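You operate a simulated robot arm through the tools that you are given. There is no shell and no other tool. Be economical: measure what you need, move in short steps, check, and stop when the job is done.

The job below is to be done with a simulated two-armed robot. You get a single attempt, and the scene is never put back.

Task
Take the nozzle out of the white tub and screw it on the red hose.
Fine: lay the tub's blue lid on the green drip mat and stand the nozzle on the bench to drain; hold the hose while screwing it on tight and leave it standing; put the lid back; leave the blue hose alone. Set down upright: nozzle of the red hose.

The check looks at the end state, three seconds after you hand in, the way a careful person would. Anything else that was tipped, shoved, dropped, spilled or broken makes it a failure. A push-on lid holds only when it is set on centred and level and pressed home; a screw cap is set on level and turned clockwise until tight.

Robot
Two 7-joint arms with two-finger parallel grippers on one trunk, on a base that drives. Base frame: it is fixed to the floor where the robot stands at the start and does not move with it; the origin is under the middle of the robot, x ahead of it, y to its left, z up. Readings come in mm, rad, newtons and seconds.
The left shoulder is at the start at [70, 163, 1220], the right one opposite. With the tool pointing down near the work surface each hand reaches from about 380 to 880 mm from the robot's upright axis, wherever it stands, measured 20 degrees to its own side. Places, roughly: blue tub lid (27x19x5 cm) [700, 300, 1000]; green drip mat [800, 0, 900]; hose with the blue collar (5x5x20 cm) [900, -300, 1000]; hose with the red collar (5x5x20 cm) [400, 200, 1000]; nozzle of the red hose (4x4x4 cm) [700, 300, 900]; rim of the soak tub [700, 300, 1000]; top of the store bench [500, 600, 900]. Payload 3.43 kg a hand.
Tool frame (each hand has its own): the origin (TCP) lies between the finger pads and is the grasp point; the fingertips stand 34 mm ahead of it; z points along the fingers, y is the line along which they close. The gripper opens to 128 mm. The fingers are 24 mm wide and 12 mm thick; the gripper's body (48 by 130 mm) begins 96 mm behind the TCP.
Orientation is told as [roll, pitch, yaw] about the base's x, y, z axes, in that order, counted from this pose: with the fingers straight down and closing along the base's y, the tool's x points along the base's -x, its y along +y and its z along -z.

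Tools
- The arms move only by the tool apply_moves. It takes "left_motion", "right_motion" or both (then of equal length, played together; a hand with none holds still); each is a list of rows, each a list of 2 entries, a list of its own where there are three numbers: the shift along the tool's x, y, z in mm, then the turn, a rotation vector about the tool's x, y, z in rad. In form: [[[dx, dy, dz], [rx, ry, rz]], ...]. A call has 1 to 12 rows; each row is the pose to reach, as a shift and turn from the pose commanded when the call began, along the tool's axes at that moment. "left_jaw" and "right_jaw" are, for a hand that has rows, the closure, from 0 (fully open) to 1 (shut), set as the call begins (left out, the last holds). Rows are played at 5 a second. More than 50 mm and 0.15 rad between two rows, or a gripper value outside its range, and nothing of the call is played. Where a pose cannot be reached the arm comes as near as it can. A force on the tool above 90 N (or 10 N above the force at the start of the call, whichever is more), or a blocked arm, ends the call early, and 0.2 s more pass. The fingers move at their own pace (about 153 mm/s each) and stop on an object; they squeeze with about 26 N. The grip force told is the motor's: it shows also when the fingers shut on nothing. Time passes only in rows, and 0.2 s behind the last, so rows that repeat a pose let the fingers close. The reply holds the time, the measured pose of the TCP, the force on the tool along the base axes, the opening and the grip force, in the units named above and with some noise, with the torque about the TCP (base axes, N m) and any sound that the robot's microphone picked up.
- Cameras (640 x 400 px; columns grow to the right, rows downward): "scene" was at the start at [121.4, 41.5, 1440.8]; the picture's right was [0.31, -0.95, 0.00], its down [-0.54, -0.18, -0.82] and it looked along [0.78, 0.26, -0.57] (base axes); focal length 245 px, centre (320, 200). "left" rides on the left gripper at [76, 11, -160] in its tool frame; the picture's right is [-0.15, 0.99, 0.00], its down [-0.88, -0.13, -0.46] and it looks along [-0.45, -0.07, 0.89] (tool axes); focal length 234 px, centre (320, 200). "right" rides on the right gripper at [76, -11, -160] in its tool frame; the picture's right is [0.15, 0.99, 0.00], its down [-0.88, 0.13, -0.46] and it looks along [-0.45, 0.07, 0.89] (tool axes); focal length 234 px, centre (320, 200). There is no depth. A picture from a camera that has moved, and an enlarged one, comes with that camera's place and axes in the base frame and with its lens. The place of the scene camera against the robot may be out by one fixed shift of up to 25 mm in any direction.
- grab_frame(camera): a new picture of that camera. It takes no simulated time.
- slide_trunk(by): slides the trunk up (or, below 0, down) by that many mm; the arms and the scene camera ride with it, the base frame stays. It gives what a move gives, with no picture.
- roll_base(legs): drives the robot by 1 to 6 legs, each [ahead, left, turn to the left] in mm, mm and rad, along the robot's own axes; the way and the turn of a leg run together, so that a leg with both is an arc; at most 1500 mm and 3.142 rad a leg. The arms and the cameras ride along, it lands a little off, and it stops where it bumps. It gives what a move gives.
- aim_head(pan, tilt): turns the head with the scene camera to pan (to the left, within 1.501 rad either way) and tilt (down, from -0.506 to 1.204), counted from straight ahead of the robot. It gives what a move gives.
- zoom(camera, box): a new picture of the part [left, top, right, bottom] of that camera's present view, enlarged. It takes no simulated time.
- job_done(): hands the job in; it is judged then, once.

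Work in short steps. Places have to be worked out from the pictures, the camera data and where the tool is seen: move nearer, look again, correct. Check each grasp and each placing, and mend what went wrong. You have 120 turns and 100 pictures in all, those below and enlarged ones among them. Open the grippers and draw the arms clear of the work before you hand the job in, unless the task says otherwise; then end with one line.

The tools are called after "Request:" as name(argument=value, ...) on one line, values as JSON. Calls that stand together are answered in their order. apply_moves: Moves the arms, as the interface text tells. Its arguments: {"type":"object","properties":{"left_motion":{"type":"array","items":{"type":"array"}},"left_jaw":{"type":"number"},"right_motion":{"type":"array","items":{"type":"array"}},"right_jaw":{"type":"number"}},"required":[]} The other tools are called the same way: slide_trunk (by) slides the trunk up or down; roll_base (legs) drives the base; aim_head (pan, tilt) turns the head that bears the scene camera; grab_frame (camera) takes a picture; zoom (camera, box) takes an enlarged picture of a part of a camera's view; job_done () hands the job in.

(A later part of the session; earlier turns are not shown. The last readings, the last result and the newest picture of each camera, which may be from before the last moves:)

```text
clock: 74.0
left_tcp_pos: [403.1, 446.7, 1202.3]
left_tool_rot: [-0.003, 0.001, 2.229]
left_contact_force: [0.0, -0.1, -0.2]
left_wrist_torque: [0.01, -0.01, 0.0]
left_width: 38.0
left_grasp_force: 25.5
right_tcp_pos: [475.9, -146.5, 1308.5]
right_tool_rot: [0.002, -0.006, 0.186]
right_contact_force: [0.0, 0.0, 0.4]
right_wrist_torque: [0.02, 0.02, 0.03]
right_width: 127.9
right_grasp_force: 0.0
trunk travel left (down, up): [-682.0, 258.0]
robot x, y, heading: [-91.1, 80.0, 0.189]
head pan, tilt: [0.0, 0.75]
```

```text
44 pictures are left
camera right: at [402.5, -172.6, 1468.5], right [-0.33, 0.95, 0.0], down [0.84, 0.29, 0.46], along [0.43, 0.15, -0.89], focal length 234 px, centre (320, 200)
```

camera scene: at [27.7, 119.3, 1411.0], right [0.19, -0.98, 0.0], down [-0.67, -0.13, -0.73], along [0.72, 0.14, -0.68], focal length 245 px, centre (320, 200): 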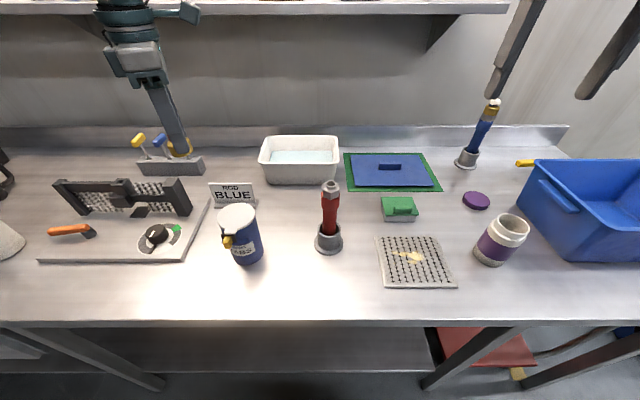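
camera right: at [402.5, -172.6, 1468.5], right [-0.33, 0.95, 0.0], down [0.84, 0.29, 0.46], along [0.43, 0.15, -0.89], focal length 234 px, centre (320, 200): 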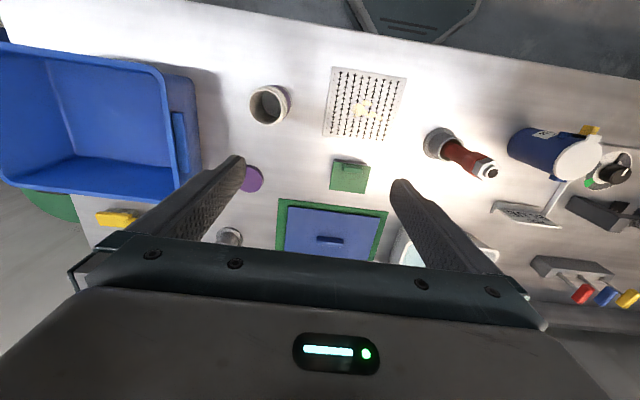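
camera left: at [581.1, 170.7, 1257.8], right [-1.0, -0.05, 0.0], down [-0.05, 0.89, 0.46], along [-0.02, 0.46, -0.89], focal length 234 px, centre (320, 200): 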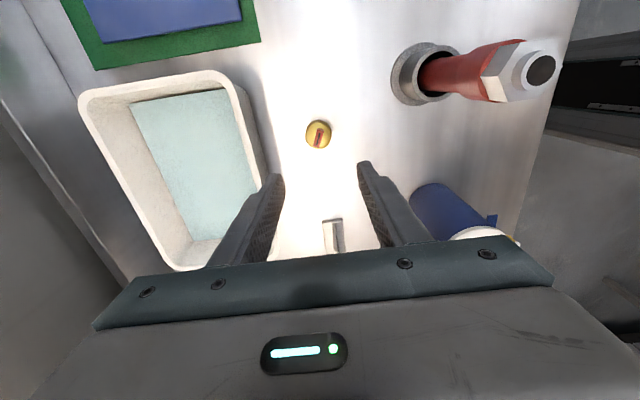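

From the right camera, the hose stands at about (438, 152) with its top near z = 1084. I bring the right hand to a diagonal approach: first yaw 45° left while moving closer, then pitch the fingers up.

Request:
apply_moves(right_motion=[[[19, 13, 18], [0, 0, -0.13]], [[38, 26, 36], [0, 0, -0.26]], [[57, 40, 54], [0, 0, -0.39]], [[76, 53, 72], [0, 0, -0.52]], [[95, 66, 90], [0, 0, -0.65]], [[114, 79, 108], [0, 0, -0.785]], [[114, 79, 108], [0, 0, -0.785]]])

Request:
apply_moves(right_motion=[[[0, 0, 0], [0, -0.14, 0]], [[0, 0, 0], [0, -0.28, 0]], [[0, 0, 0], [0, -0.42, 0]], [[0, 0, 0], [0, -0.56, 0]], [[0, 0, 0], [0, -0.7, 0]], [[0, 0, 0], [0, -0.84, 0]], [[0, 0, 0], [0, -0.96, 0]], [[0, 0, 0], [0, -0.96, 0]]])

Request:
grab_frame(camera="right")

Request:
grab_frame(camera="scene")

```text
clock: 75.6
left_tcp_pos: [402.5, 446.9, 1203.3]
left_tool_rot: [-0.002, -0.001, 2.228]
left_contact_force: [-0.8, -0.1, 0.5]
left_wrist_torque: [0.0, 0.0, -0.01]
left_width: 37.7
left_grasp_force: 26.0
right_tcp_pos: [351.4, -91.6, 1199.2]
right_tool_rot: [-0.003, -0.005, 0.974]
right_contact_force: [0.3, -0.5, 0.4]
right_wrist_torque: [0.02, 0.02, -0.01]
right_width: 128.0
right_grasp_force: 0.0
trunk travel left (down, up): [-682.0, 258.0]
robot x, y, heading: [-91.8, 79.7, 0.192]
head pan, tilt: [0.0, 0.75]
```

```text
clock: 77.4
left_tcp_pos: [404.6, 447.9, 1202.7]
left_tool_rot: [0.0, -0.001, 2.226]
left_contact_force: [0.2, 0.8, -0.7]
left_wrist_torque: [0.01, 0.01, 0.01]
left_width: 38.0
left_grasp_force: 26.5
right_tcp_pos: [379.2, -102.4, 1215.8]
right_tool_rot: [-0.004, -0.964, 0.973]
right_contact_force: [-0.1, 0.9, 0.2]
right_wrist_torque: [0.0, -0.03, 0.01]
right_width: 127.9
right_grasp_force: 0.0
right hand out of reach, approached as far as the arm can: row 5, 6, 7, 8
trunk travel left (down, up): [-682.0, 258.0]
robot x, y, heading: [-91.7, 78.2, 0.185]
head pan, tilt: [0.0, 0.75]
```

```text
43 pictures are left
camera right: at [290.1, -252.5, 1245.0], right [-0.86, 0.49, -0.12], down [-0.04, 0.18, 0.98], along [0.5, 0.85, -0.14], focal length 234 px, centre (320, 200)
```

right: 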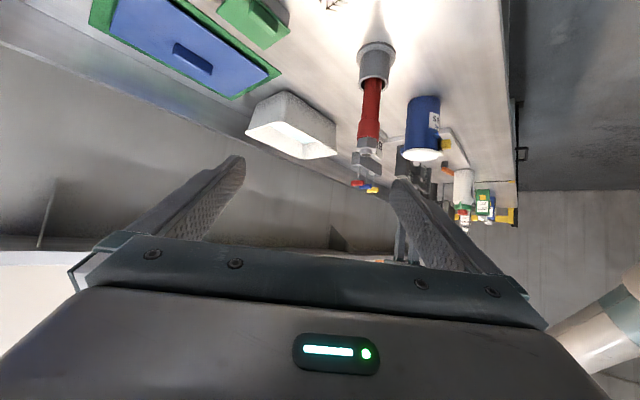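

```text
42 pictures are left
camera scene: at [28.3, 120.3, 1410.9], right [0.19, -0.98, 0.0], down [-0.67, -0.13, -0.73], along [0.72, 0.14, -0.68], focal length 245 px, centre (320, 200)
```

scene: 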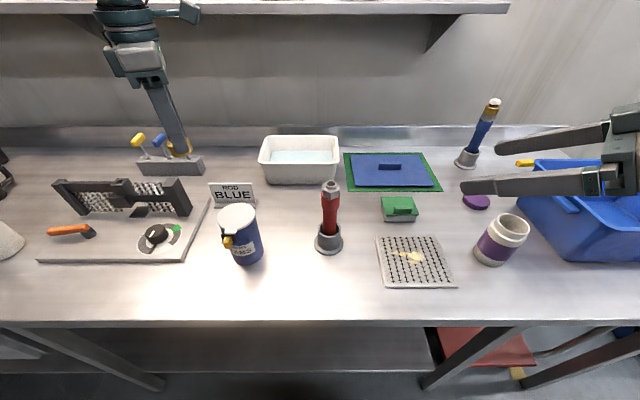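

The hand reached the diagonal orientation. I move it to a pre-grasp point 120 mm short of the hose along its approach.

Request:
apply_moves(right_motion=[[[5.5, 15.7, 33.4], [0, 0, 0]], [[11, 31.4, 66.8], [0, 0, 0]], [[16.5, 47, 100], [0, 0, 0]], [[22, 62.7, 133.6], [0, 0, 0]], [[27.5, 78.4, 167], [0, 0, 0]], [[33, 94, 200], [0, 0, 0]], [[33, 94, 200], [0, 0, 0]]])

Request:
grab_frame(camera="right")

Request:
grab_frame(camera="scene")

```text
clock: 79.0
left_tcp_pos: [402.0, 446.8, 1202.3]
left_tool_rot: [-0.002, 0.0, 2.227]
left_contact_force: [-0.3, -0.6, -0.3]
left_wrist_torque: [-0.02, -0.01, -0.03]
left_width: 38.1
left_grasp_force: 26.2
right_tcp_pos: [438.7, 75.8, 1077.0]
right_tool_rot: [-0.005, -0.966, 0.974]
right_contact_force: [0.0, -0.2, 0.7]
right_wrist_torque: [-0.01, 0.03, -0.01]
right_width: 128.0
right_grasp_force: 0.1
right hand out of reach, approached as far as the arm can: row 1, 2, 3, 4, 5, 6, 7
trunk travel left (down, up): [-682.0, 258.0]
robot x, y, heading: [-92.3, 78.7, 0.192]
head pan, tilt: [0.0, 0.75]
```

```text
41 pictures are left
camera right: at [349.5, -74.3, 1106.1], right [-0.86, 0.49, -0.12], down [-0.04, 0.18, 0.98], along [0.5, 0.85, -0.14], focal length 234 px, centre (320, 200)
```

right: 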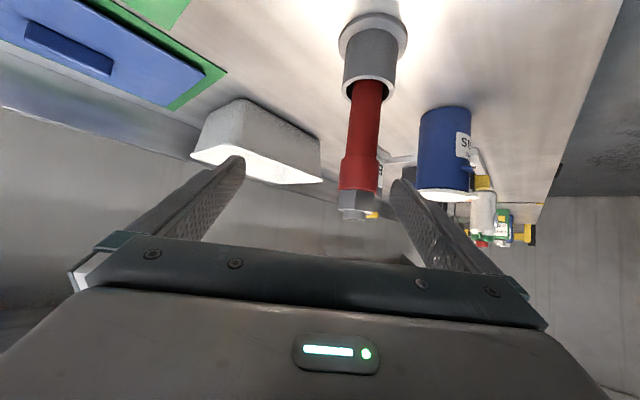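

```text
40 pictures are left
camera scene: at [27.3, 118.5, 1411.0], right [0.19, -0.98, 0.0], down [-0.67, -0.13, -0.73], along [0.72, 0.14, -0.68], focal length 245 px, centre (320, 200)
```

scene: 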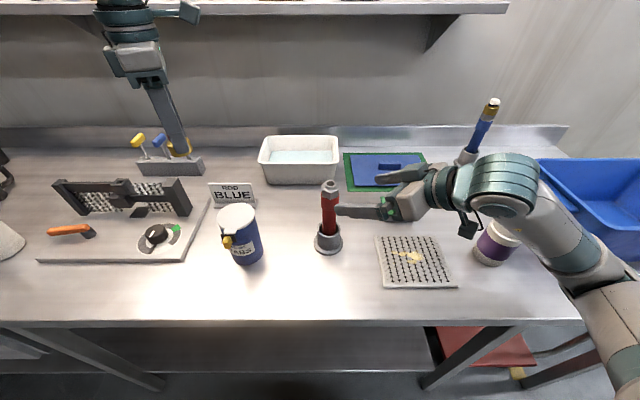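

The right camera confirms the hose at about (441, 152). The hand is too oblique and near its inner limit, so I back off 50 mm and yaw it to point straight at the hose (toward +y).

Request:
apply_moves(right_motion=[[[12, -14, -17], [0, 0, 0]], [[24, -28, -34], [0, 0, 0]], [[24, -28, -34], [-0.11, 0, -0.077]], [[24, -28, -34], [-0.22, 0, -0.154]], [[24, -28, -34], [-0.33, 0, -0.231]], [[24, -28, -34], [-0.44, 0, -0.308]], [[24, -28, -34], [-0.49, 0, -0.344]], [[24, -28, -34], [-0.49, 0, -0.344]]])

Request:
grab_frame(camera="right")

```text
clock: 80.8
left_tcp_pos: [404.7, 447.2, 1202.8]
left_tool_rot: [-0.003, 0.0, 2.226]
left_contact_force: [-0.5, -0.2, -0.2]
left_wrist_torque: [-0.01, 0.01, 0.03]
left_width: 37.9
left_grasp_force: 26.5
right_tcp_pos: [391.4, 81.6, 1126.8]
right_tool_rot: [-0.033, -0.98, 1.483]
right_contact_force: [-0.1, 0.4, -0.4]
right_wrist_torque: [0.01, -0.02, -0.02]
right_width: 128.2
right_grasp_force: 0.0
right hand out of reach, approached as far as the arm can: row 1, 2, 5, 6, 7, 8
trunk travel left (down, up): [-682.0, 258.0]
robot x, y, heading: [-88.9, 79.6, 0.189]
head pan, tilt: [0.0, 0.75]
```

```text
39 pictures are left
camera right: at [381.3, -92.6, 1154.4], right [-0.99, 0.03, -0.14], down [-0.13, 0.13, 0.98], along [0.05, 0.99, -0.12], focal length 234 px, centre (320, 200)
```

right: 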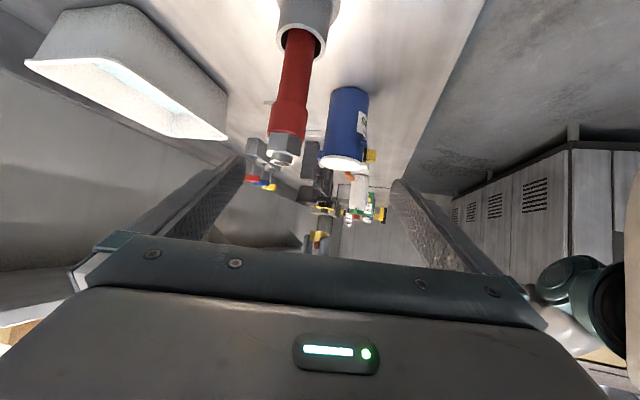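

The hose is now between the finger planes, 50 mm off in x. I shift over and down to grip height, still short of it in y.

Request:
apply_moves(right_motion=[[[0, -25, 0], [0, 0, 0]], [[0, -49, 0], [0, 0, 0]], [[30, -49, 20], [0, 0, 0]], [[60, -49, 40], [0, 0, 0]], [[88, -49, 58], [0, 0, 0]], [[88, -49, 58], [0, 0, 0]]])

Request:
grab_frame(camera="right")

Request:
grab_frame(camera="scene")

```text
clock: 82.2
left_tcp_pos: [403.1, 440.4, 1205.1]
left_tool_rot: [-0.004, -0.005, 2.226]
left_contact_force: [-0.4, -0.7, 0.4]
left_wrist_torque: [0.13, 0.01, 0.04]
left_width: 37.9
left_grasp_force: 25.2
right_tcp_pos: [447.6, 69.0, 1027.2]
right_tool_rot: [-0.035, -0.984, 1.483]
right_contact_force: [0.0, -1.9, -0.5]
right_wrist_torque: [0.1, -0.02, 0.04]
right_width: 128.1
right_grasp_force: 0.0
right hand out of reach, approached as far as the arm can: row 1, 2, 3, 4
trunk travel left (down, up): [-682.0, 258.0]
robot x, y, heading: [-88.0, 78.4, 0.191]
head pan, tilt: [0.0, 0.75]
```

```text
38 pictures are left
camera right: at [437.2, -106.9, 1053.1], right [-0.99, 0.03, -0.14], down [-0.14, 0.12, 0.98], along [0.05, 0.99, -0.12], focal length 234 px, centre (320, 200)
```

right: 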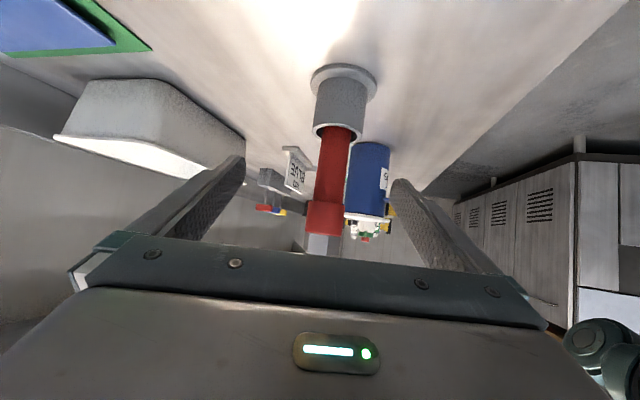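

```text
37 pictures are left
camera scene: at [27.2, 112.2, 1411.1], right [0.19, -0.98, -0.01], down [-0.67, -0.12, -0.73], along [0.72, 0.14, -0.68], focal length 245 px, centre (320, 200)
```

scene: 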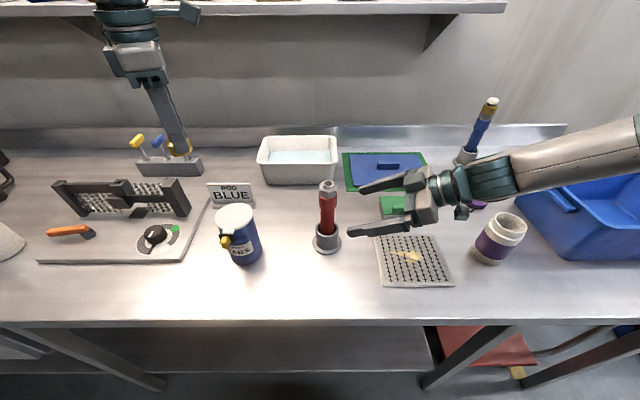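

The hand is well placed. The slim red section spans z of about 945 to 1025, so I advance to (439, 152, 1000) with the fingers open, still without closing.

Request:
apply_moves(right_motion=[[[0, 15, 0], [0, 0, 0]], [[-8, 15, 28], [0, 0, 0]], [[-15, 15, 56], [0, 0, 0]], [[-23, 15, 83], [0, 0, 0]], [[-23, 15, 83], [0, 0, 0]]])

Request:
grab_frame(camera="right")

Request:
zoom(camera="scene", box=[270, 160, 430, 270])

```text
clock: 83.4
left_tcp_pos: [403.9, 446.4, 1202.0]
left_tool_rot: [-0.002, 0.001, 2.227]
left_contact_force: [-0.4, -0.5, 0.5]
left_wrist_torque: [0.01, 0.03, 0.01]
left_width: 37.7
left_grasp_force: 25.7
right_tcp_pos: [438.5, 158.0, 995.2]
right_tool_rot: [-0.031, -0.977, 1.481]
right_contact_force: [0.6, 0.2, -0.4]
right_wrist_torque: [0.01, -0.04, -0.01]
right_width: 128.0
right_grasp_force: 0.2
trunk travel left (down, up): [-682.0, 258.0]
robot x, y, heading: [-87.5, 78.8, 0.185]
head pan, tilt: [0.0, 0.75]
```

```text
36 pictures are left
camera right: at [428.8, -17.6, 1021.7], right [-0.99, 0.03, -0.14], down [-0.13, 0.13, 0.98], along [0.05, 0.99, -0.12], focal length 234 px, centre (320, 200)
```

right: 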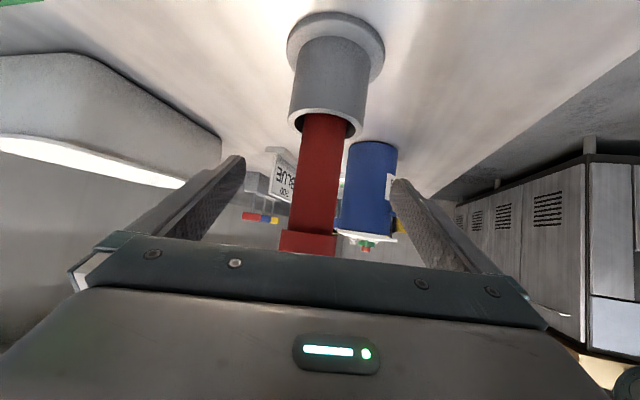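

```text
3.64 times, centred on (350, 215) of scene
camera zoom: at [27.7, 118.6, 1410.9], right [0.19, -0.98, 0.0], down [-0.67, -0.13, -0.73], along [0.72, 0.14, -0.68], focal length 891 px, centre (211, 146)
```

zoom: 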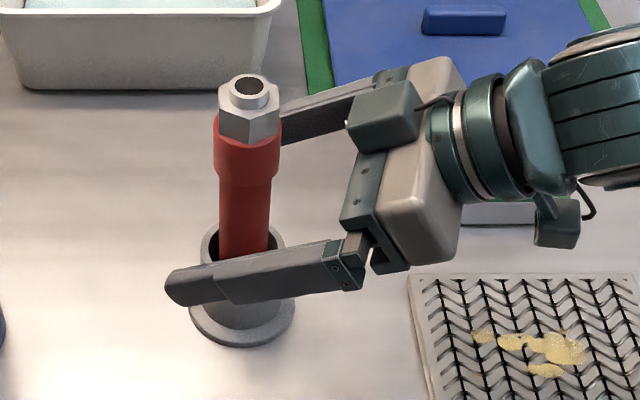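

The hose is centred between the fingers, so I close on it.

Request:
apply_moves(right_motion=[[[0, 0, 0], [0, 0, 0]], [[0, 0, 0], [0, 0, 0]], [[0, 0, 0], [0, 0, 0]], [[0, 0, 0], [0, 0, 0]]], right_jaw=1)

Request:
zoom(camera="scene", box=[270, 160, 430, 270])

Request:
grab_frame(camera="right")

```text
clock: 84.4
left_tcp_pos: [403.9, 448.1, 1203.7]
left_tool_rot: [-0.002, 0.0, 2.227]
left_contact_force: [-0.6, -0.3, 0.1]
left_wrist_torque: [0.0, 0.04, 0.02]
left_width: 38.0
left_grasp_force: 25.5
right_tcp_pos: [439.3, 158.7, 996.0]
right_tool_rot: [-0.033, -0.979, 1.482]
right_contact_force: [2.1, 1.1, 3.6]
right_wrist_torque: [0.07, -0.18, -0.04]
right_width: 32.6
right_grasp_force: 25.7
trunk travel left (down, up): [-682.0, 258.0]
robot x, y, heading: [-87.4, 78.7, 0.19]
head pan, tilt: [0.0, 0.75]
```

```text
3.64 times, centred on (350, 215) of scene
camera zoom: at [27.8, 119.4, 1411.0], right [0.19, -0.98, 0.0], down [-0.67, -0.13, -0.73], along [0.72, 0.14, -0.68], focal length 891 px, centre (211, 146)
```

zoom: 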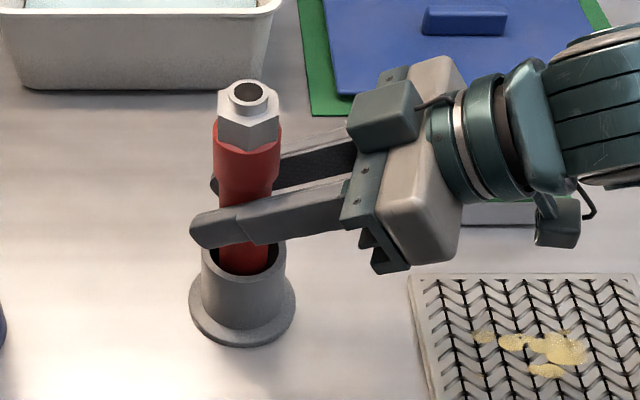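

```text
33 pictures are left
camera right: at [429.0, -17.1, 1022.1], right [-0.99, 0.03, -0.14], down [-0.13, 0.13, 0.98], along [0.05, 0.99, -0.12], focal length 234 px, centre (320, 200)
```

right: 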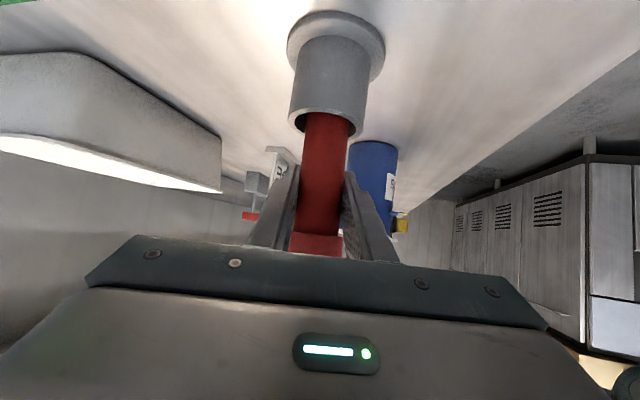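

The hose is held (32.6 mm). I level the right pads by the small 0.02 rad roll and bring the left hand with the nozzle high over the hose.

Request:
apply_moves(left_motion=[[[36, 21.5, 0], [0, 0, 0]], [[72, 43, 0], [0, 0, 0]], [[109, 64.5, 0], [0, 0, 0]], [[145, 86, 0], [0, 0, 0]], [[181, 108, 0], [0, 0, 0]], [[218, 129, 0], [0, 0, 0]], [[254, 151, 0], [0, 0, 0]], [[254, 151, 0], [0, 0, 0]]], right_motion=[[[0, 0, 0], [0, 0, 0.007]], [[0, 0, 0], [0, 0, 0.014]], [[0, 0, 0], [0, 0, 0.022]], [[0, 0, 0], [0, 0, 0.022]], [[0, 0, 0], [0, 0, 0.022]], [[0, 0, 0], [0, 0, 0.022]], [[0, 0, 0], [0, 0, 0.022]], [[0, 0, 0], [0, 0, 0.022]]])

Request:
grab_frame(camera="left")

Request:
grab_frame(camera="scene")

```text
clock: 86.2
left_tcp_pos: [409.5, 367.3, 1200.9]
left_tool_rot: [-0.002, 0.003, 2.224]
left_contact_force: [-0.2, -0.8, -1.0]
left_wrist_torque: [0.01, -0.03, 0.0]
left_width: 37.8
left_grasp_force: 25.9
left hand out of reach, approached as far as the arm can: row 3, 4, 5, 6, 7, 8
right_tcp_pos: [438.8, 157.2, 994.3]
right_tool_rot: [-0.003, -0.981, 1.446]
right_contact_force: [11.0, -0.3, 20.5]
right_wrist_torque: [-0.08, -0.91, 0.02]
right_width: 33.3
right_grasp_force: 26.1
trunk travel left (down, up): [-682.0, 258.0]
robot x, y, heading: [-92.2, 81.4, 0.189]
head pan, tilt: [0.0, 0.75]
```

```text
32 pictures are left
camera left: at [446.9, 300.4, 1362.1], right [-0.87, -0.49, 0.0], down [-0.43, 0.78, 0.45], along [-0.22, 0.4, -0.89], focal length 234 px, centre (320, 200)
```

left: 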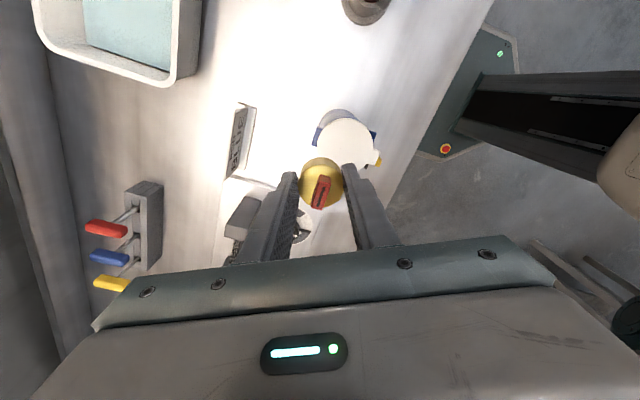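

```text
31 pictures are left
camera scene: at [27.2, 119.1, 1411.1], right [0.19, -0.98, 0.0], down [-0.67, -0.13, -0.73], along [0.72, 0.14, -0.68], focal length 245 px, centre (320, 200)
```

scene: 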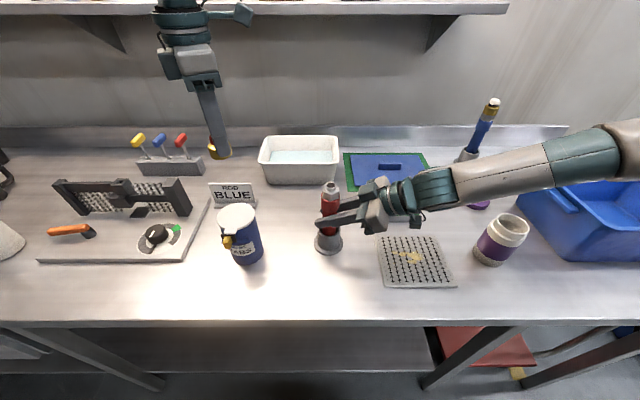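

The left arm stops short, probably because of its large yaw. I yaw it clockwise by 1.6 rad and then try moving in over the hose.

Request:
apply_moves(left_motion=[[[0, 0, 0], [0, 0, 0.14]], [[0, 0, 0], [0, 0, 0.28]], [[0, 0, 0], [0, 0, 0.42]], [[0, 0, 0], [0, 0, 0.56]], [[0, 0, 0], [0, 0, 0.7]], [[0, 0, 0], [0, 0, 0.84]], [[0, 0, 0], [0, 0, 0.98]], [[0, 0, 0], [0, 0, 1.12]], [[0, 0, 0], [0, 0, 1.26]], [[0, 0, 0], [0, 0, 1.4]], [[0, 0, 0], [0, 0, 1.54]], [[0, 0, 0], [0, 0, 1.6]]])

```text
clock: 88.8
left_tcp_pos: [391.9, 391.7, 1208.0]
left_tool_rot: [0.0, -0.004, 0.623]
left_contact_force: [-0.6, 0.5, 0.1]
left_wrist_torque: [0.01, 0.01, 0.01]
left_width: 38.2
left_grasp_force: 25.8
right_tcp_pos: [438.3, 157.3, 994.5]
right_tool_rot: [0.0, -0.98, 1.446]
right_contact_force: [7.5, 0.0, 24.5]
right_wrist_torque: [-0.07, -0.51, -0.01]
right_width: 32.7
right_grasp_force: 25.8
trunk travel left (down, up): [-682.0, 258.0]
robot x, y, heading: [-91.0, 80.7, 0.186]
head pan, tilt: [0.0, 0.75]
```

Now I move toward the spot above the hose at this yaw.

Request:
apply_moves(left_motion=[[[17, -37, 0], [0, 0, 0]], [[33, -74, 0], [0, 0, 0]], [[50, -110, 0], [0, 0, 0]], [[67, -147, 0], [0, 0, 0]], [[83, -184, 0], [0, 0, 0]], [[100, -221, 0], [0, 0, 0]], [[100, -221, 0], [0, 0, 0]]])

Request:
grab_frame(camera="left")

```text
clock: 90.4
left_tcp_pos: [389.9, 309.6, 1204.4]
left_tool_rot: [0.0, 0.0, 0.63]
left_contact_force: [0.0, -0.3, -0.3]
left_wrist_torque: [-0.01, -0.02, 0.0]
left_width: 38.0
left_grasp_force: 26.4
left hand out of reach, approached as far as the arm can: row 2, 3, 4, 5, 6, 7
right_tcp_pos: [438.4, 157.6, 994.1]
right_tool_rot: [-0.003, -0.981, 1.444]
right_contact_force: [9.4, -0.6, 21.6]
right_wrist_torque: [-0.09, -0.69, 0.05]
right_width: 32.7
right_grasp_force: 26.3
trunk travel left (down, up): [-682.0, 258.0]
robot x, y, heading: [-91.2, 79.9, 0.188]
head pan, tilt: [0.0, 0.75]
```

```text
30 pictures are left
camera left: at [322.1, 274.1, 1364.5], right [-0.46, 0.89, 0.0], down [0.79, 0.41, 0.46], along [0.41, 0.21, -0.89], focal length 234 px, centre (320, 200)
```

left: 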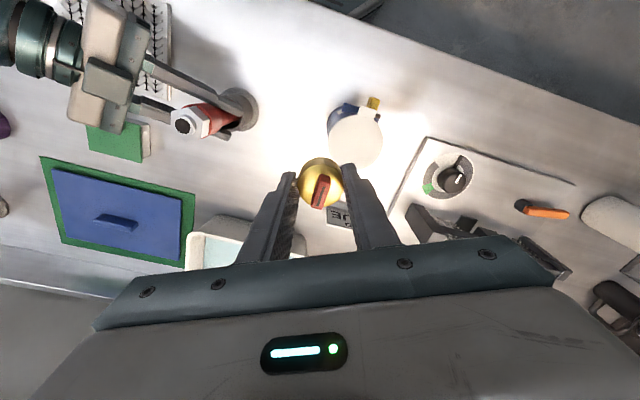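

The left arm cannot come that far inward; it can work with the hose about 150 mm to the robot's left. I release the hose, retreat and raise the right hand, then will shift the base right.

Request:
apply_moves(right_motion=[[[0, 0, 0], [0, 0, 0]], [[0, 0, 0], [0, 0, 0]], [[0, 0, 0], [0, 0, 0]]], right_jaw=0)

Request:
apply_moves(right_motion=[[[0, 0, -30], [0, 0, 0]], [[0, 0, -60], [0, 0, 0]], [[0, 0, -90], [0, 0, 0]], [[0, 0, -110], [0, 0, 0]], [[-38, 0, -135], [0, 0, 0]], [[-76, 0, -160], [0, 0, 0]], [[-100, 0, -178], [0, 0, 0]], [[-100, 0, -178], [0, 0, 0]]])

Request:
aim_head(pan=-0.25, tilt=0.7)

Request:
grab_frame(camera="scene")

```text
clock: 91.2
left_tcp_pos: [391.5, 309.9, 1203.6]
left_tool_rot: [-0.001, -0.001, 0.629]
left_contact_force: [0.2, 0.2, -0.9]
left_wrist_torque: [0.02, 0.0, 0.0]
left_width: 38.3
left_grasp_force: 25.9
right_tcp_pos: [438.1, 156.9, 993.8]
right_tool_rot: [0.002, -0.978, 1.441]
right_contact_force: [0.1, 0.5, 0.3]
right_wrist_torque: [0.02, 0.02, 0.0]
right_width: 127.8
right_grasp_force: 0.1
trunk travel left (down, up): [-682.0, 258.0]
robot x, y, heading: [-90.0, 82.7, 0.19]
head pan, tilt: [0.0, 0.75]
```

```text
clock: 93.0
left_tcp_pos: [390.6, 309.4, 1202.8]
left_tool_rot: [0.001, -0.001, 0.629]
left_contact_force: [0.3, 0.4, -1.3]
left_wrist_torque: [0.0, 0.0, 0.0]
left_width: 38.0
left_grasp_force: 26.3
right_tcp_pos: [422.2, 101.4, 1164.3]
right_tool_rot: [0.001, -0.981, 1.442]
right_contact_force: [0.8, -0.1, 0.1]
right_wrist_torque: [-0.04, 0.0, 0.01]
right_width: 127.9
right_grasp_force: 0.1
right hand out of reach, approached as far as the arm can: row 4, 5, 6, 7, 8
trunk travel left (down, up): [-682.0, 258.0]
robot x, y, heading: [-89.6, 78.3, 0.189]
head pan, tilt: [0.0, 0.75]
```

```text
clock: 93.8
left_tcp_pos: [392.1, 310.1, 1204.3]
left_tool_rot: [-0.001, -0.002, 0.628]
left_contact_force: [0.4, 0.1, -0.6]
left_wrist_torque: [-0.04, 0.0, 0.0]
left_width: 38.0
left_grasp_force: 26.0
right_tcp_pos: [422.5, 100.5, 1165.3]
right_tool_rot: [-0.001, -0.981, 1.441]
right_contact_force: [0.0, 0.0, 0.0]
right_wrist_torque: [0.0, -0.01, 0.0]
right_width: 128.1
right_grasp_force: 0.2
trunk travel left (down, up): [-682.0, 258.0]
robot x, y, heading: [-89.8, 78.8, 0.19]
head pan, tilt: [-0.25, 0.7]
```

```text
29 pictures are left
camera scene: at [31.0, 98.7, 1415.2], right [-0.06, -1.0, 0.0], down [-0.64, 0.04, -0.76], along [0.76, -0.05, -0.64], focal length 245 px, centre (320, 200)
```

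scene: 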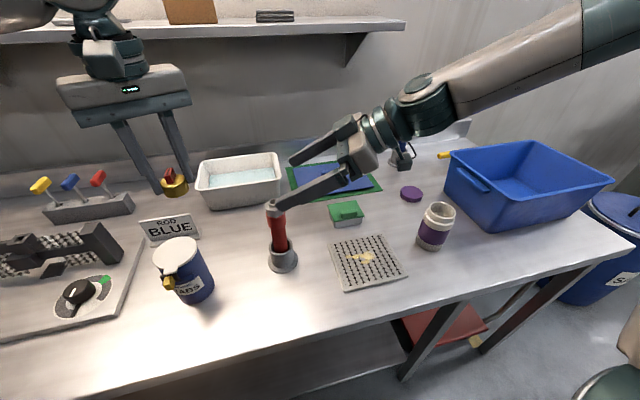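

The arms are clear and high. I drive 190 mm to the robot's right, which puts the left hand nearly above the hose.

Request:
roll_base(legs=[[0, -190, 0]])

Request:
grab_frame(camera="right")

Request:
grab_frame(camera="left")

```text
clock: 95.3
left_tcp_pos: [426.0, 125.3, 1204.0]
left_tool_rot: [-0.002, -0.001, 0.628]
left_contact_force: [-0.6, -0.1, 0.2]
left_wrist_torque: [-0.02, 0.0, -0.01]
left_width: 37.9
left_grasp_force: 26.0
right_tcp_pos: [457.7, -82.3, 1165.1]
right_tool_rot: [0.0, -0.979, 1.444]
right_contact_force: [-1.0, 0.3, -0.3]
right_wrist_torque: [0.0, 0.01, 0.03]
right_width: 128.0
right_grasp_force: 0.0
trunk travel left (down, up): [-682.0, 258.0]
robot x, y, heading: [-55.9, -104.7, 0.188]
head pan, tilt: [-0.25, 0.7]
```

```text
28 pictures are left
camera right: at [446.1, -257.6, 1191.8], right [-0.99, 0.04, -0.12], down [-0.12, 0.13, 0.99], along [0.06, 0.99, -0.12], focal length 234 px, centre (320, 200)
```

right: 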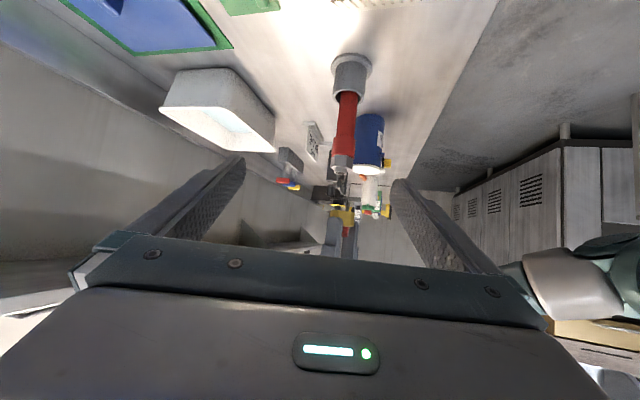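

```text
27 pictures are left
camera left: at [357.7, 90.8, 1364.1], right [-0.46, 0.89, 0.0], down [0.79, 0.41, 0.46], along [0.41, 0.21, -0.89], focal length 234 px, centre (320, 200)
```

left: 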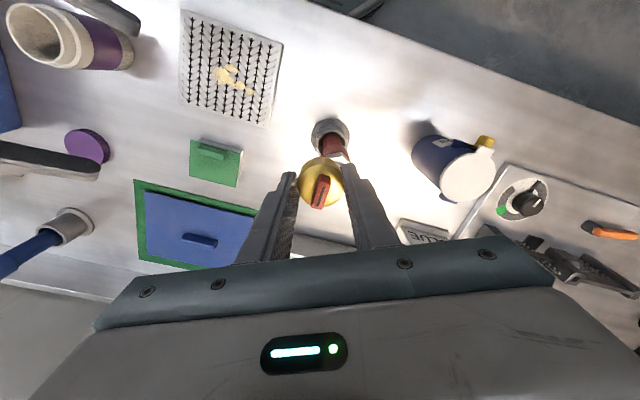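

The holder is confirmed at about (435, 152). I bring the right hand back down to the pre-grasp in front of the hose.

Request:
apply_moves(right_motion=[[[6, 7, 40], [0, 0, 0]], [[12, 14, 80], [0, 0, 0]], [[18, 21, 120], [0, 0, 0]], [[24, 29, 160], [0, 0, 0]], [[29, 36, 198], [0, 0, 0]], [[29, 36, 198], [0, 0, 0]]])

Request:
grab_frame(camera="right")

```text
clock: 96.8
left_tcp_pos: [424.7, 124.4, 1203.6]
left_tool_rot: [-0.001, -0.002, 0.629]
left_contact_force: [-0.1, -0.1, -1.3]
left_wrist_torque: [0.02, -0.03, -0.01]
left_width: 37.8
left_grasp_force: 26.5
right_tcp_pos: [439.7, 71.7, 1029.6]
right_tool_rot: [-0.001, -0.983, 1.444]
right_contact_force: [-0.4, 0.1, -0.3]
right_wrist_torque: [0.02, -0.03, -0.04]
right_width: 128.0
right_grasp_force: 0.0
trunk travel left (down, up): [-682.0, 258.0]
robot x, y, heading: [-55.0, -105.3, 0.189]
head pan, tilt: [-0.25, 0.7]
```

```text
26 pictures are left
camera right: at [427.9, -104.7, 1056.6], right [-0.99, 0.04, -0.12], down [-0.12, 0.13, 0.99], along [0.06, 0.99, -0.12], focal length 234 px, centre (320, 200)
```

right: 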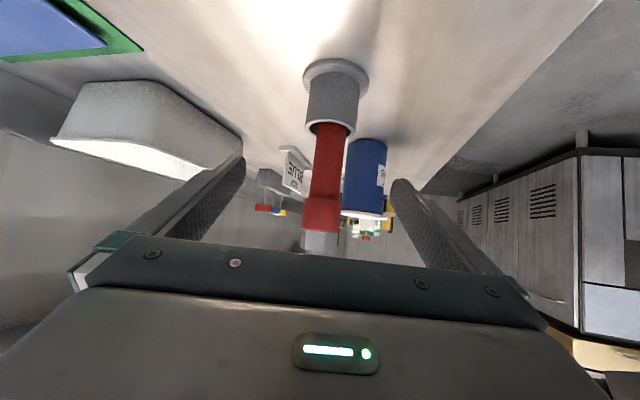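

Reached with ease. I advance around the hose and close.

Request:
apply_moves(right_motion=[[[0, 11, 0], [0, 0, 0]], [[-6, 11, 29], [0, 0, 0]], [[-12, 11, 58], [0, 0, 0]], [[-18, 11, 86], [0, 0, 0]], [[-18, 11, 86], [0, 0, 0]]])

Request:
apply_moves(right_motion=[[[0, 0, 0], [0, 0, 0]], [[0, 0, 0], [0, 0, 0]], [[0, 0, 0], [0, 0, 0]], [[0, 0, 0], [0, 0, 0]]], right_jaw=1)

Request:
grab_frame(camera="right")

```text
clock: 98.0
left_tcp_pos: [427.4, 125.0, 1204.4]
left_tool_rot: [0.0, -0.001, 0.63]
left_contact_force: [0.1, 0.1, 0.0]
left_wrist_torque: [0.0, 0.01, -0.02]
left_width: 38.0
left_grasp_force: 26.3
right_tcp_pos: [436.8, 153.5, 1000.3]
right_tool_rot: [0.0, -0.982, 1.442]
right_contact_force: [-1.1, 0.3, 0.7]
right_wrist_torque: [-0.01, 0.0, -0.02]
right_width: 127.9
right_grasp_force: 0.0
trunk travel left (down, up): [-682.0, 258.0]
robot x, y, heading: [-56.7, -105.3, 0.19]
head pan, tilt: [-0.25, 0.7]
```

```text
clock: 99.0
left_tcp_pos: [427.2, 125.1, 1203.5]
left_tool_rot: [0.0, -0.002, 0.631]
left_contact_force: [0.0, 0.1, -0.5]
left_wrist_torque: [-0.02, 0.02, -0.02]
left_width: 37.9
left_grasp_force: 26.4
right_tcp_pos: [436.4, 152.8, 1000.1]
right_tool_rot: [-0.002, -0.981, 1.445]
right_contact_force: [2.7, 1.0, 1.2]
right_wrist_torque: [0.08, -0.19, -0.05]
right_width: 32.4
right_grasp_force: 26.3
trunk travel left (down, up): [-682.0, 258.0]
robot x, y, heading: [-54.7, -108.4, 0.196]
head pan, tilt: [-0.25, 0.7]
```

```text
25 pictures are left
camera right: at [426.0, -21.8, 1026.1], right [-0.99, 0.04, -0.12], down [-0.12, 0.13, 0.99], along [0.06, 0.99, -0.12], focal length 234 px, centre (320, 200)
```

right: 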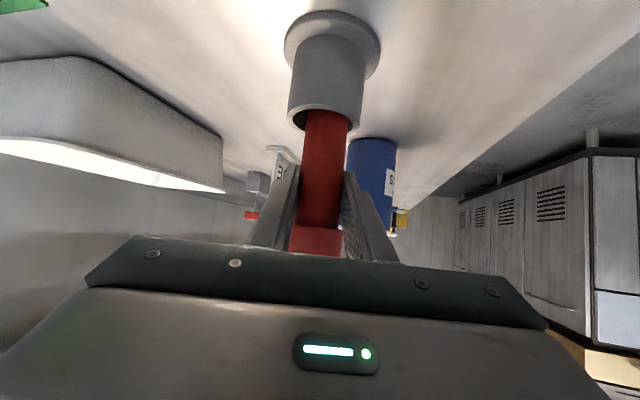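

The hose is held firm and level. I shift the left hand aside so its camera can see the spigot and measure it precisely.

Request:
apply_moves(left_motion=[[[-28, 0, 0], [0, 0, 0]], [[-57, 0, 0], [0, 0, 0]], [[-85, 0, 0], [0, 0, 0]], [[-85, 0, 0], [0, 0, 0]]])

Request:
zoom(camera="left", box=[240, 60, 400, 220])

```text
clock: 100.0
left_tcp_pos: [494.2, 174.8, 1204.9]
left_tool_rot: [-0.002, -0.002, 0.633]
left_contact_force: [0.9, 0.7, -0.7]
left_wrist_torque: [0.0, 0.03, 0.0]
left_width: 38.1
left_grasp_force: 25.6
left hand out of reach, approached as far as the arm can: row 3
right_tcp_pos: [436.9, 153.6, 999.7]
right_tool_rot: [0.001, -0.981, 1.445]
right_contact_force: [2.9, -1.6, 1.6]
right_wrist_torque: [-0.17, -0.21, 0.03]
right_width: 32.7
right_grasp_force: 26.5
trunk travel left (down, up): [-682.0, 258.0]
robot x, y, heading: [-54.5, -104.6, 0.195]
head pan, tilt: [-0.25, 0.7]
```

```text
2.50 times, centred on (320, 140) of left
camera zoom: at [424.6, 139.8, 1364.7], right [-0.47, 0.88, 0.0], down [0.79, 0.41, 0.46], along [0.41, 0.21, -0.89], focal length 585 px, centre (320, 350)
```

zoom: 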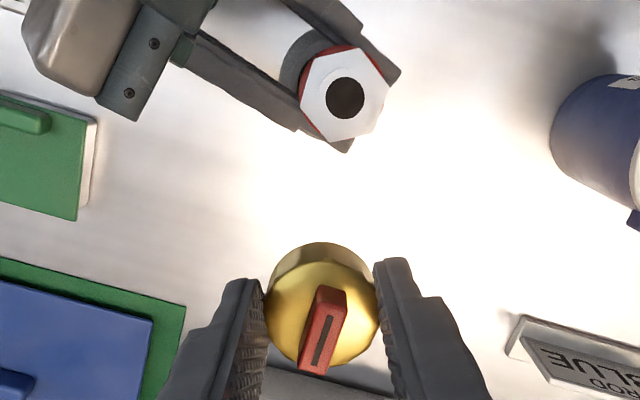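

The spigot lies at tool offset (55.5, 18.2) from the nozzle axis, i.e. at about (438.6, 156.7). I move over it and lower until the nozzle bottom is roughly 20 mm above.

Request:
apply_moves(left_motion=[[[18, 6, 0], [0, 0, 0]], [[37, 12, 0], [0, 0, 0]], [[55.5, 18.2, 0], [0, 0, 0]], [[55.5, 18.2, 25], [0, 0, 0]], [[55.5, 18.2, 50], [0, 0, 0]], [[55.5, 18.2, 50], [0, 0, 0]]])

Request:
aim_head(pan=0.3, tilt=0.6)

Request:
grab_frame(camera="scene")

Request:
zoom(camera="left", box=[240, 100, 400, 260])

```text
clock: 101.3
left_tcp_pos: [439.9, 157.9, 1152.6]
left_tool_rot: [0.0, -0.001, 0.631]
left_contact_force: [-0.5, 0.3, -0.5]
left_wrist_torque: [-0.02, 0.0, -0.01]
left_width: 37.8
left_grasp_force: 25.7
right_tcp_pos: [437.2, 153.8, 1000.9]
right_tool_rot: [-0.001, -0.979, 1.443]
right_contact_force: [3.3, -0.6, 2.1]
right_wrist_torque: [-0.13, -0.17, -0.01]
right_width: 32.6
right_grasp_force: 26.1
trunk travel left (down, up): [-682.0, 258.0]
robot x, y, heading: [-56.7, -107.4, 0.196]
head pan, tilt: [-0.25, 0.7]
```

```text
clock: 102.3
left_tcp_pos: [440.0, 157.5, 1152.4]
left_tool_rot: [0.0, -0.001, 0.63]
left_contact_force: [0.5, 0.0, -0.3]
left_wrist_torque: [0.02, 0.01, 0.01]
left_width: 38.1
left_grasp_force: 25.8
right_tcp_pos: [436.9, 152.5, 1000.2]
right_tool_rot: [0.001, -0.98, 1.442]
right_contact_force: [3.3, -1.4, 2.8]
right_wrist_torque: [0.0, -0.24, -0.01]
right_width: 32.9
right_grasp_force: 25.5
trunk travel left (down, up): [-682.0, 258.0]
robot x, y, heading: [-49.2, -105.8, 0.19]
head pan, tilt: [0.3, 0.6]
```

```text
23 pictures are left
camera scene: at [60.0, -40.4, 1423.8], right [0.47, -0.88, 0.0], down [-0.5, -0.27, -0.82], along [0.73, 0.39, -0.57], focal length 245 px, centre (320, 200)
```

scene: 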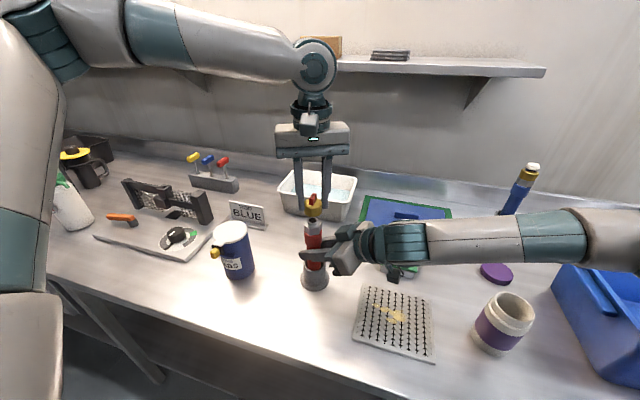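

```text
2.50 times, centred on (320, 180) of left
camera zoom: at [371.4, 122.2, 1312.7], right [-0.46, 0.89, 0.0], down [0.79, 0.41, 0.46], along [0.4, 0.21, -0.89], focal length 585 px, centre (320, 250)
```

zoom: 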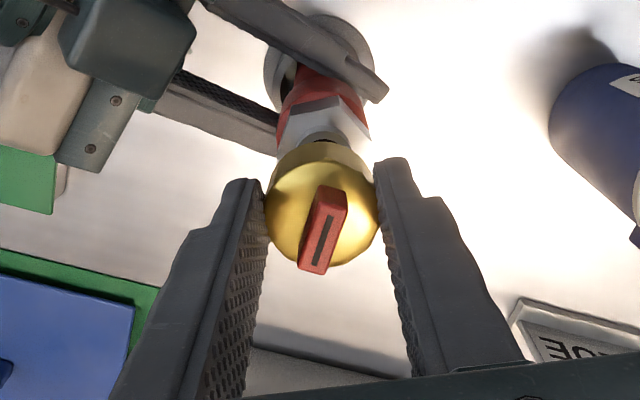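

Now a close-up from the scene camera to verify the side-view alignment.

Request:
zoom(camera="scene", box=[280, 170, 350, 260])

```text
4.44 times, centred on (315, 215) of scene
camera zoom: at [60.0, -40.4, 1423.8], right [0.47, -0.88, 0.0], down [-0.5, -0.27, -0.82], along [0.73, 0.39, -0.57], focal length 1089 px, centre (342, 133)
```

zoom: 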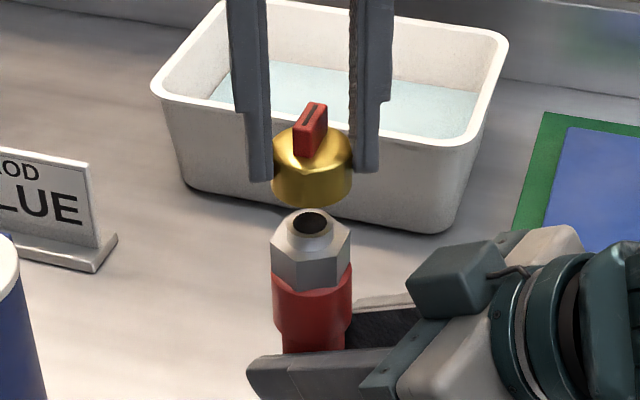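

The alignment looks right from both views. I lower to about 1 mm above the expected contact (TCP 1130) and read the forces.

Request:
apply_moves(left_motion=[[[0, 0, 8], [0, 0, 0]], [[0, 0, 15], [0, 0, 0]], [[0, 0, 20], [0, 0, 0]], [[0, 0, 24], [0, 0, 0]], [[0, 0, 24], [0, 0, 0]]])

Request:
zoom(camera="scene", box=[280, 170, 350, 260])

```text
clock: 103.5
left_tcp_pos: [438.9, 157.5, 1129.3]
left_tool_rot: [0.0, -0.003, 0.629]
left_contact_force: [-0.1, -0.3, -0.8]
left_wrist_torque: [-0.02, -0.04, -0.01]
left_width: 37.9
left_grasp_force: 26.1
right_tcp_pos: [437.9, 153.5, 999.6]
right_tool_rot: [0.002, -0.981, 1.444]
right_contact_force: [4.0, -0.6, 2.8]
right_wrist_torque: [-0.06, -0.24, 0.0]
right_width: 32.3
right_grasp_force: 25.8
trunk travel left (down, up): [-682.0, 258.0]
robot x, y, heading: [-56.5, -104.5, 0.196]
head pan, tilt: [0.3, 0.6]
```

```text
4.44 times, centred on (315, 215) of scene
camera zoom: at [60.0, -40.3, 1423.8], right [0.47, -0.88, 0.0], down [-0.5, -0.27, -0.82], along [0.73, 0.39, -0.57], focal length 1089 px, centre (342, 133)
```

zoom: 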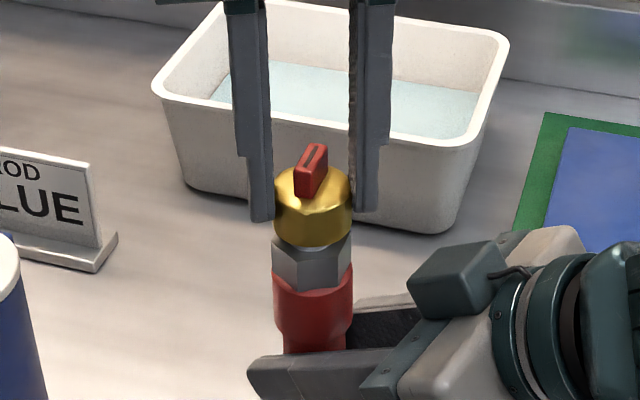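

No contact yet. I ease down 5 mm further.

Request:
apply_moves(left_motion=[[[0, 0, 1.5], [0, 0, 0]], [[0, 0, 3], [0, 0, 0]], [[0, 0, 5], [0, 0, 0]], [[0, 0, 5], [0, 0, 0]]])

```text
clock: 104.5
left_tcp_pos: [438.5, 156.8, 1124.3]
left_tool_rot: [0.0, -0.002, 0.629]
left_contact_force: [0.2, -0.5, -0.5]
left_wrist_torque: [0.02, 0.0, 0.01]
left_width: 37.8
left_grasp_force: 26.4
right_tcp_pos: [437.1, 153.7, 999.6]
right_tool_rot: [0.001, -0.981, 1.444]
right_contact_force: [3.7, -0.4, 2.5]
right_wrist_torque: [-0.04, -0.21, 0.01]
right_width: 32.6
right_grasp_force: 26.0
trunk travel left (down, up): [-682.0, 258.0]
robot x, y, heading: [-53.9, -103.2, 0.192]
head pan, tilt: [0.3, 0.6]
```

Still free; I go on in small steps, up to 6 mm more.

Request:
apply_moves(left_motion=[[[0, 0, 2], [0, 0, 0]], [[0, 0, 4], [0, 0, 0]], [[0, 0, 6], [0, 0, 0]], [[0, 0, 6], [0, 0, 0]]])

Request:
zoom(camera="scene", box=[290, 185, 345, 245])

```text
clock: 105.5
left_tcp_pos: [439.0, 156.3, 1121.3]
left_tool_rot: [-0.003, -0.002, 0.629]
left_contact_force: [-0.7, -0.4, 33.9]
left_wrist_torque: [0.13, -0.09, -0.01]
left_width: 38.2
left_grasp_force: 25.9
right_tcp_pos: [437.7, 152.3, 999.7]
right_tool_rot: [-0.002, -0.982, 1.444]
right_contact_force: [14.5, 5.8, -8.7]
right_wrist_torque: [0.29, -0.15, -0.1]
right_width: 32.7
right_grasp_force: 25.9
trunk travel left (down, up): [-682.0, 258.0]
robot x, y, heading: [-53.3, -101.4, 0.192]
head pan, tilt: [0.3, 0.6]
```

```text
6.67 times, centred on (318, 215) of scene
camera zoom: at [59.2, -40.4, 1424.0], right [0.47, -0.88, 0.0], down [-0.5, -0.27, -0.83], along [0.73, 0.39, -0.56], focal length 1634 px, centre (337, 100)
```

zoom: 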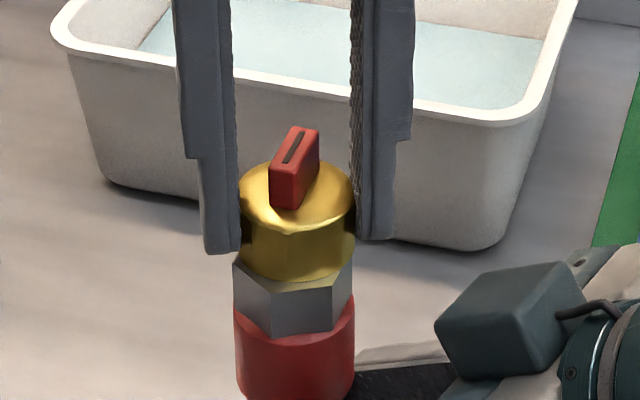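

Contact at TCP 1121, 34 N with almost no side torque, so it is seated centred. I ease the pressure a little and turn clockwise about 1.65 rad.

Request:
apply_moves(left_motion=[[[0, 0, -1.5], [0, 0, 0.1]], [[0, 0, -1.5], [0, 0, 0.24]], [[0, 0, -1.5], [0, 0, 0.38]], [[0, 0, -1.5], [0, 0, 0.52]], [[0, 0, -1.5], [0, 0, 0.66]], [[0, 0, -1.3], [0, 0, 0.8]], [[0, 0, -1.3], [0, 0, 0.94]], [[0, 0, -1.3], [0, 0, 1.08]], [[0, 0, -1.0], [0, 0, 1.22]], [[0, 0, -1.0], [0, 0, 1.36]], [[0, 0, -1.0], [0, 0, 1.5]], [[0, 0, -1.0], [0, 0, 1.64]]])

```text
clock: 108.1
left_tcp_pos: [440.7, 155.1, 1119.5]
left_tool_rot: [0.001, 0.0, -1.012]
left_contact_force: [0.8, 1.3, 2.2]
left_wrist_torque: [0.07, -0.05, 0.04]
left_width: 38.0
left_grasp_force: 26.3
right_tcp_pos: [436.8, 152.1, 999.8]
right_tool_rot: [-0.001, -0.984, 1.444]
right_contact_force: [7.3, -7.3, 0.1]
right_wrist_torque: [-0.39, -0.32, 0.02]
right_width: 32.8
right_grasp_force: 25.7
trunk travel left (down, up): [-682.0, 258.0]
robot x, y, heading: [-54.3, -105.8, 0.19]
head pan, tilt: [0.3, 0.6]
```

It is engaging: it advanced about 2 mm with the force dropping. I continue clockwise another 0.84 rad, following down lightly.

Request:
apply_moves(left_motion=[[[0, 0, 0.4], [0, 0, 0.14]], [[0, 0, 0.8], [0, 0, 0.28]], [[0, 0, 1.2], [0, 0, 0.42]], [[0, 0, 1.6], [0, 0, 0.56]], [[0, 0, 2.0], [0, 0, 0.7]], [[0, 0, 2.3], [0, 0, 0.84]]])

```text
clock: 109.5
left_tcp_pos: [441.5, 156.0, 1118.3]
left_tool_rot: [0.004, 0.004, -1.855]
left_contact_force: [2.5, -0.4, 33.0]
left_wrist_torque: [-0.08, -0.05, 0.05]
left_width: 38.0
left_grasp_force: 25.8
right_tcp_pos: [437.3, 152.2, 999.0]
right_tool_rot: [-0.001, -0.981, 1.443]
right_contact_force: [10.5, 4.0, -7.2]
right_wrist_torque: [0.03, -0.31, -0.11]
right_width: 32.6
right_grasp_force: 26.3
trunk travel left (down, up): [-682.0, 258.0]
robot x, y, heading: [-53.0, -100.1, 0.191]
head pan, tilt: [0.3, 0.6]
```

Threading continues with low torque. I go a further 0.7 rad with no extra down-feed.

Request:
apply_moves(left_motion=[[[0, 0, 0], [0, 0, 0.14]], [[0, 0, 0], [0, 0, 0.28]], [[0, 0, 0], [0, 0, 0.42]], [[0, 0, 0], [0, 0, 0.56]], [[0, 0, 0], [0, 0, 0.7]]])

```text
clock: 110.7
left_tcp_pos: [440.3, 157.8, 1116.5]
left_tool_rot: [-0.003, 0.005, -2.554]
left_contact_force: [1.4, 12.5, 30.2]
left_wrist_torque: [0.44, -0.03, -0.05]
left_width: 37.8
left_grasp_force: 26.3
right_tcp_pos: [436.8, 152.2, 999.3]
right_tool_rot: [0.0, -0.98, 1.443]
right_contact_force: [10.0, -10.6, -6.9]
right_wrist_torque: [0.7, -0.31, -0.06]
right_width: 32.3
right_grasp_force: 26.0
trunk travel left (down, up): [-682.0, 258.0]
robot x, y, heading: [-53.9, -105.1, 0.193]
head pan, tilt: [0.3, 0.6]
```

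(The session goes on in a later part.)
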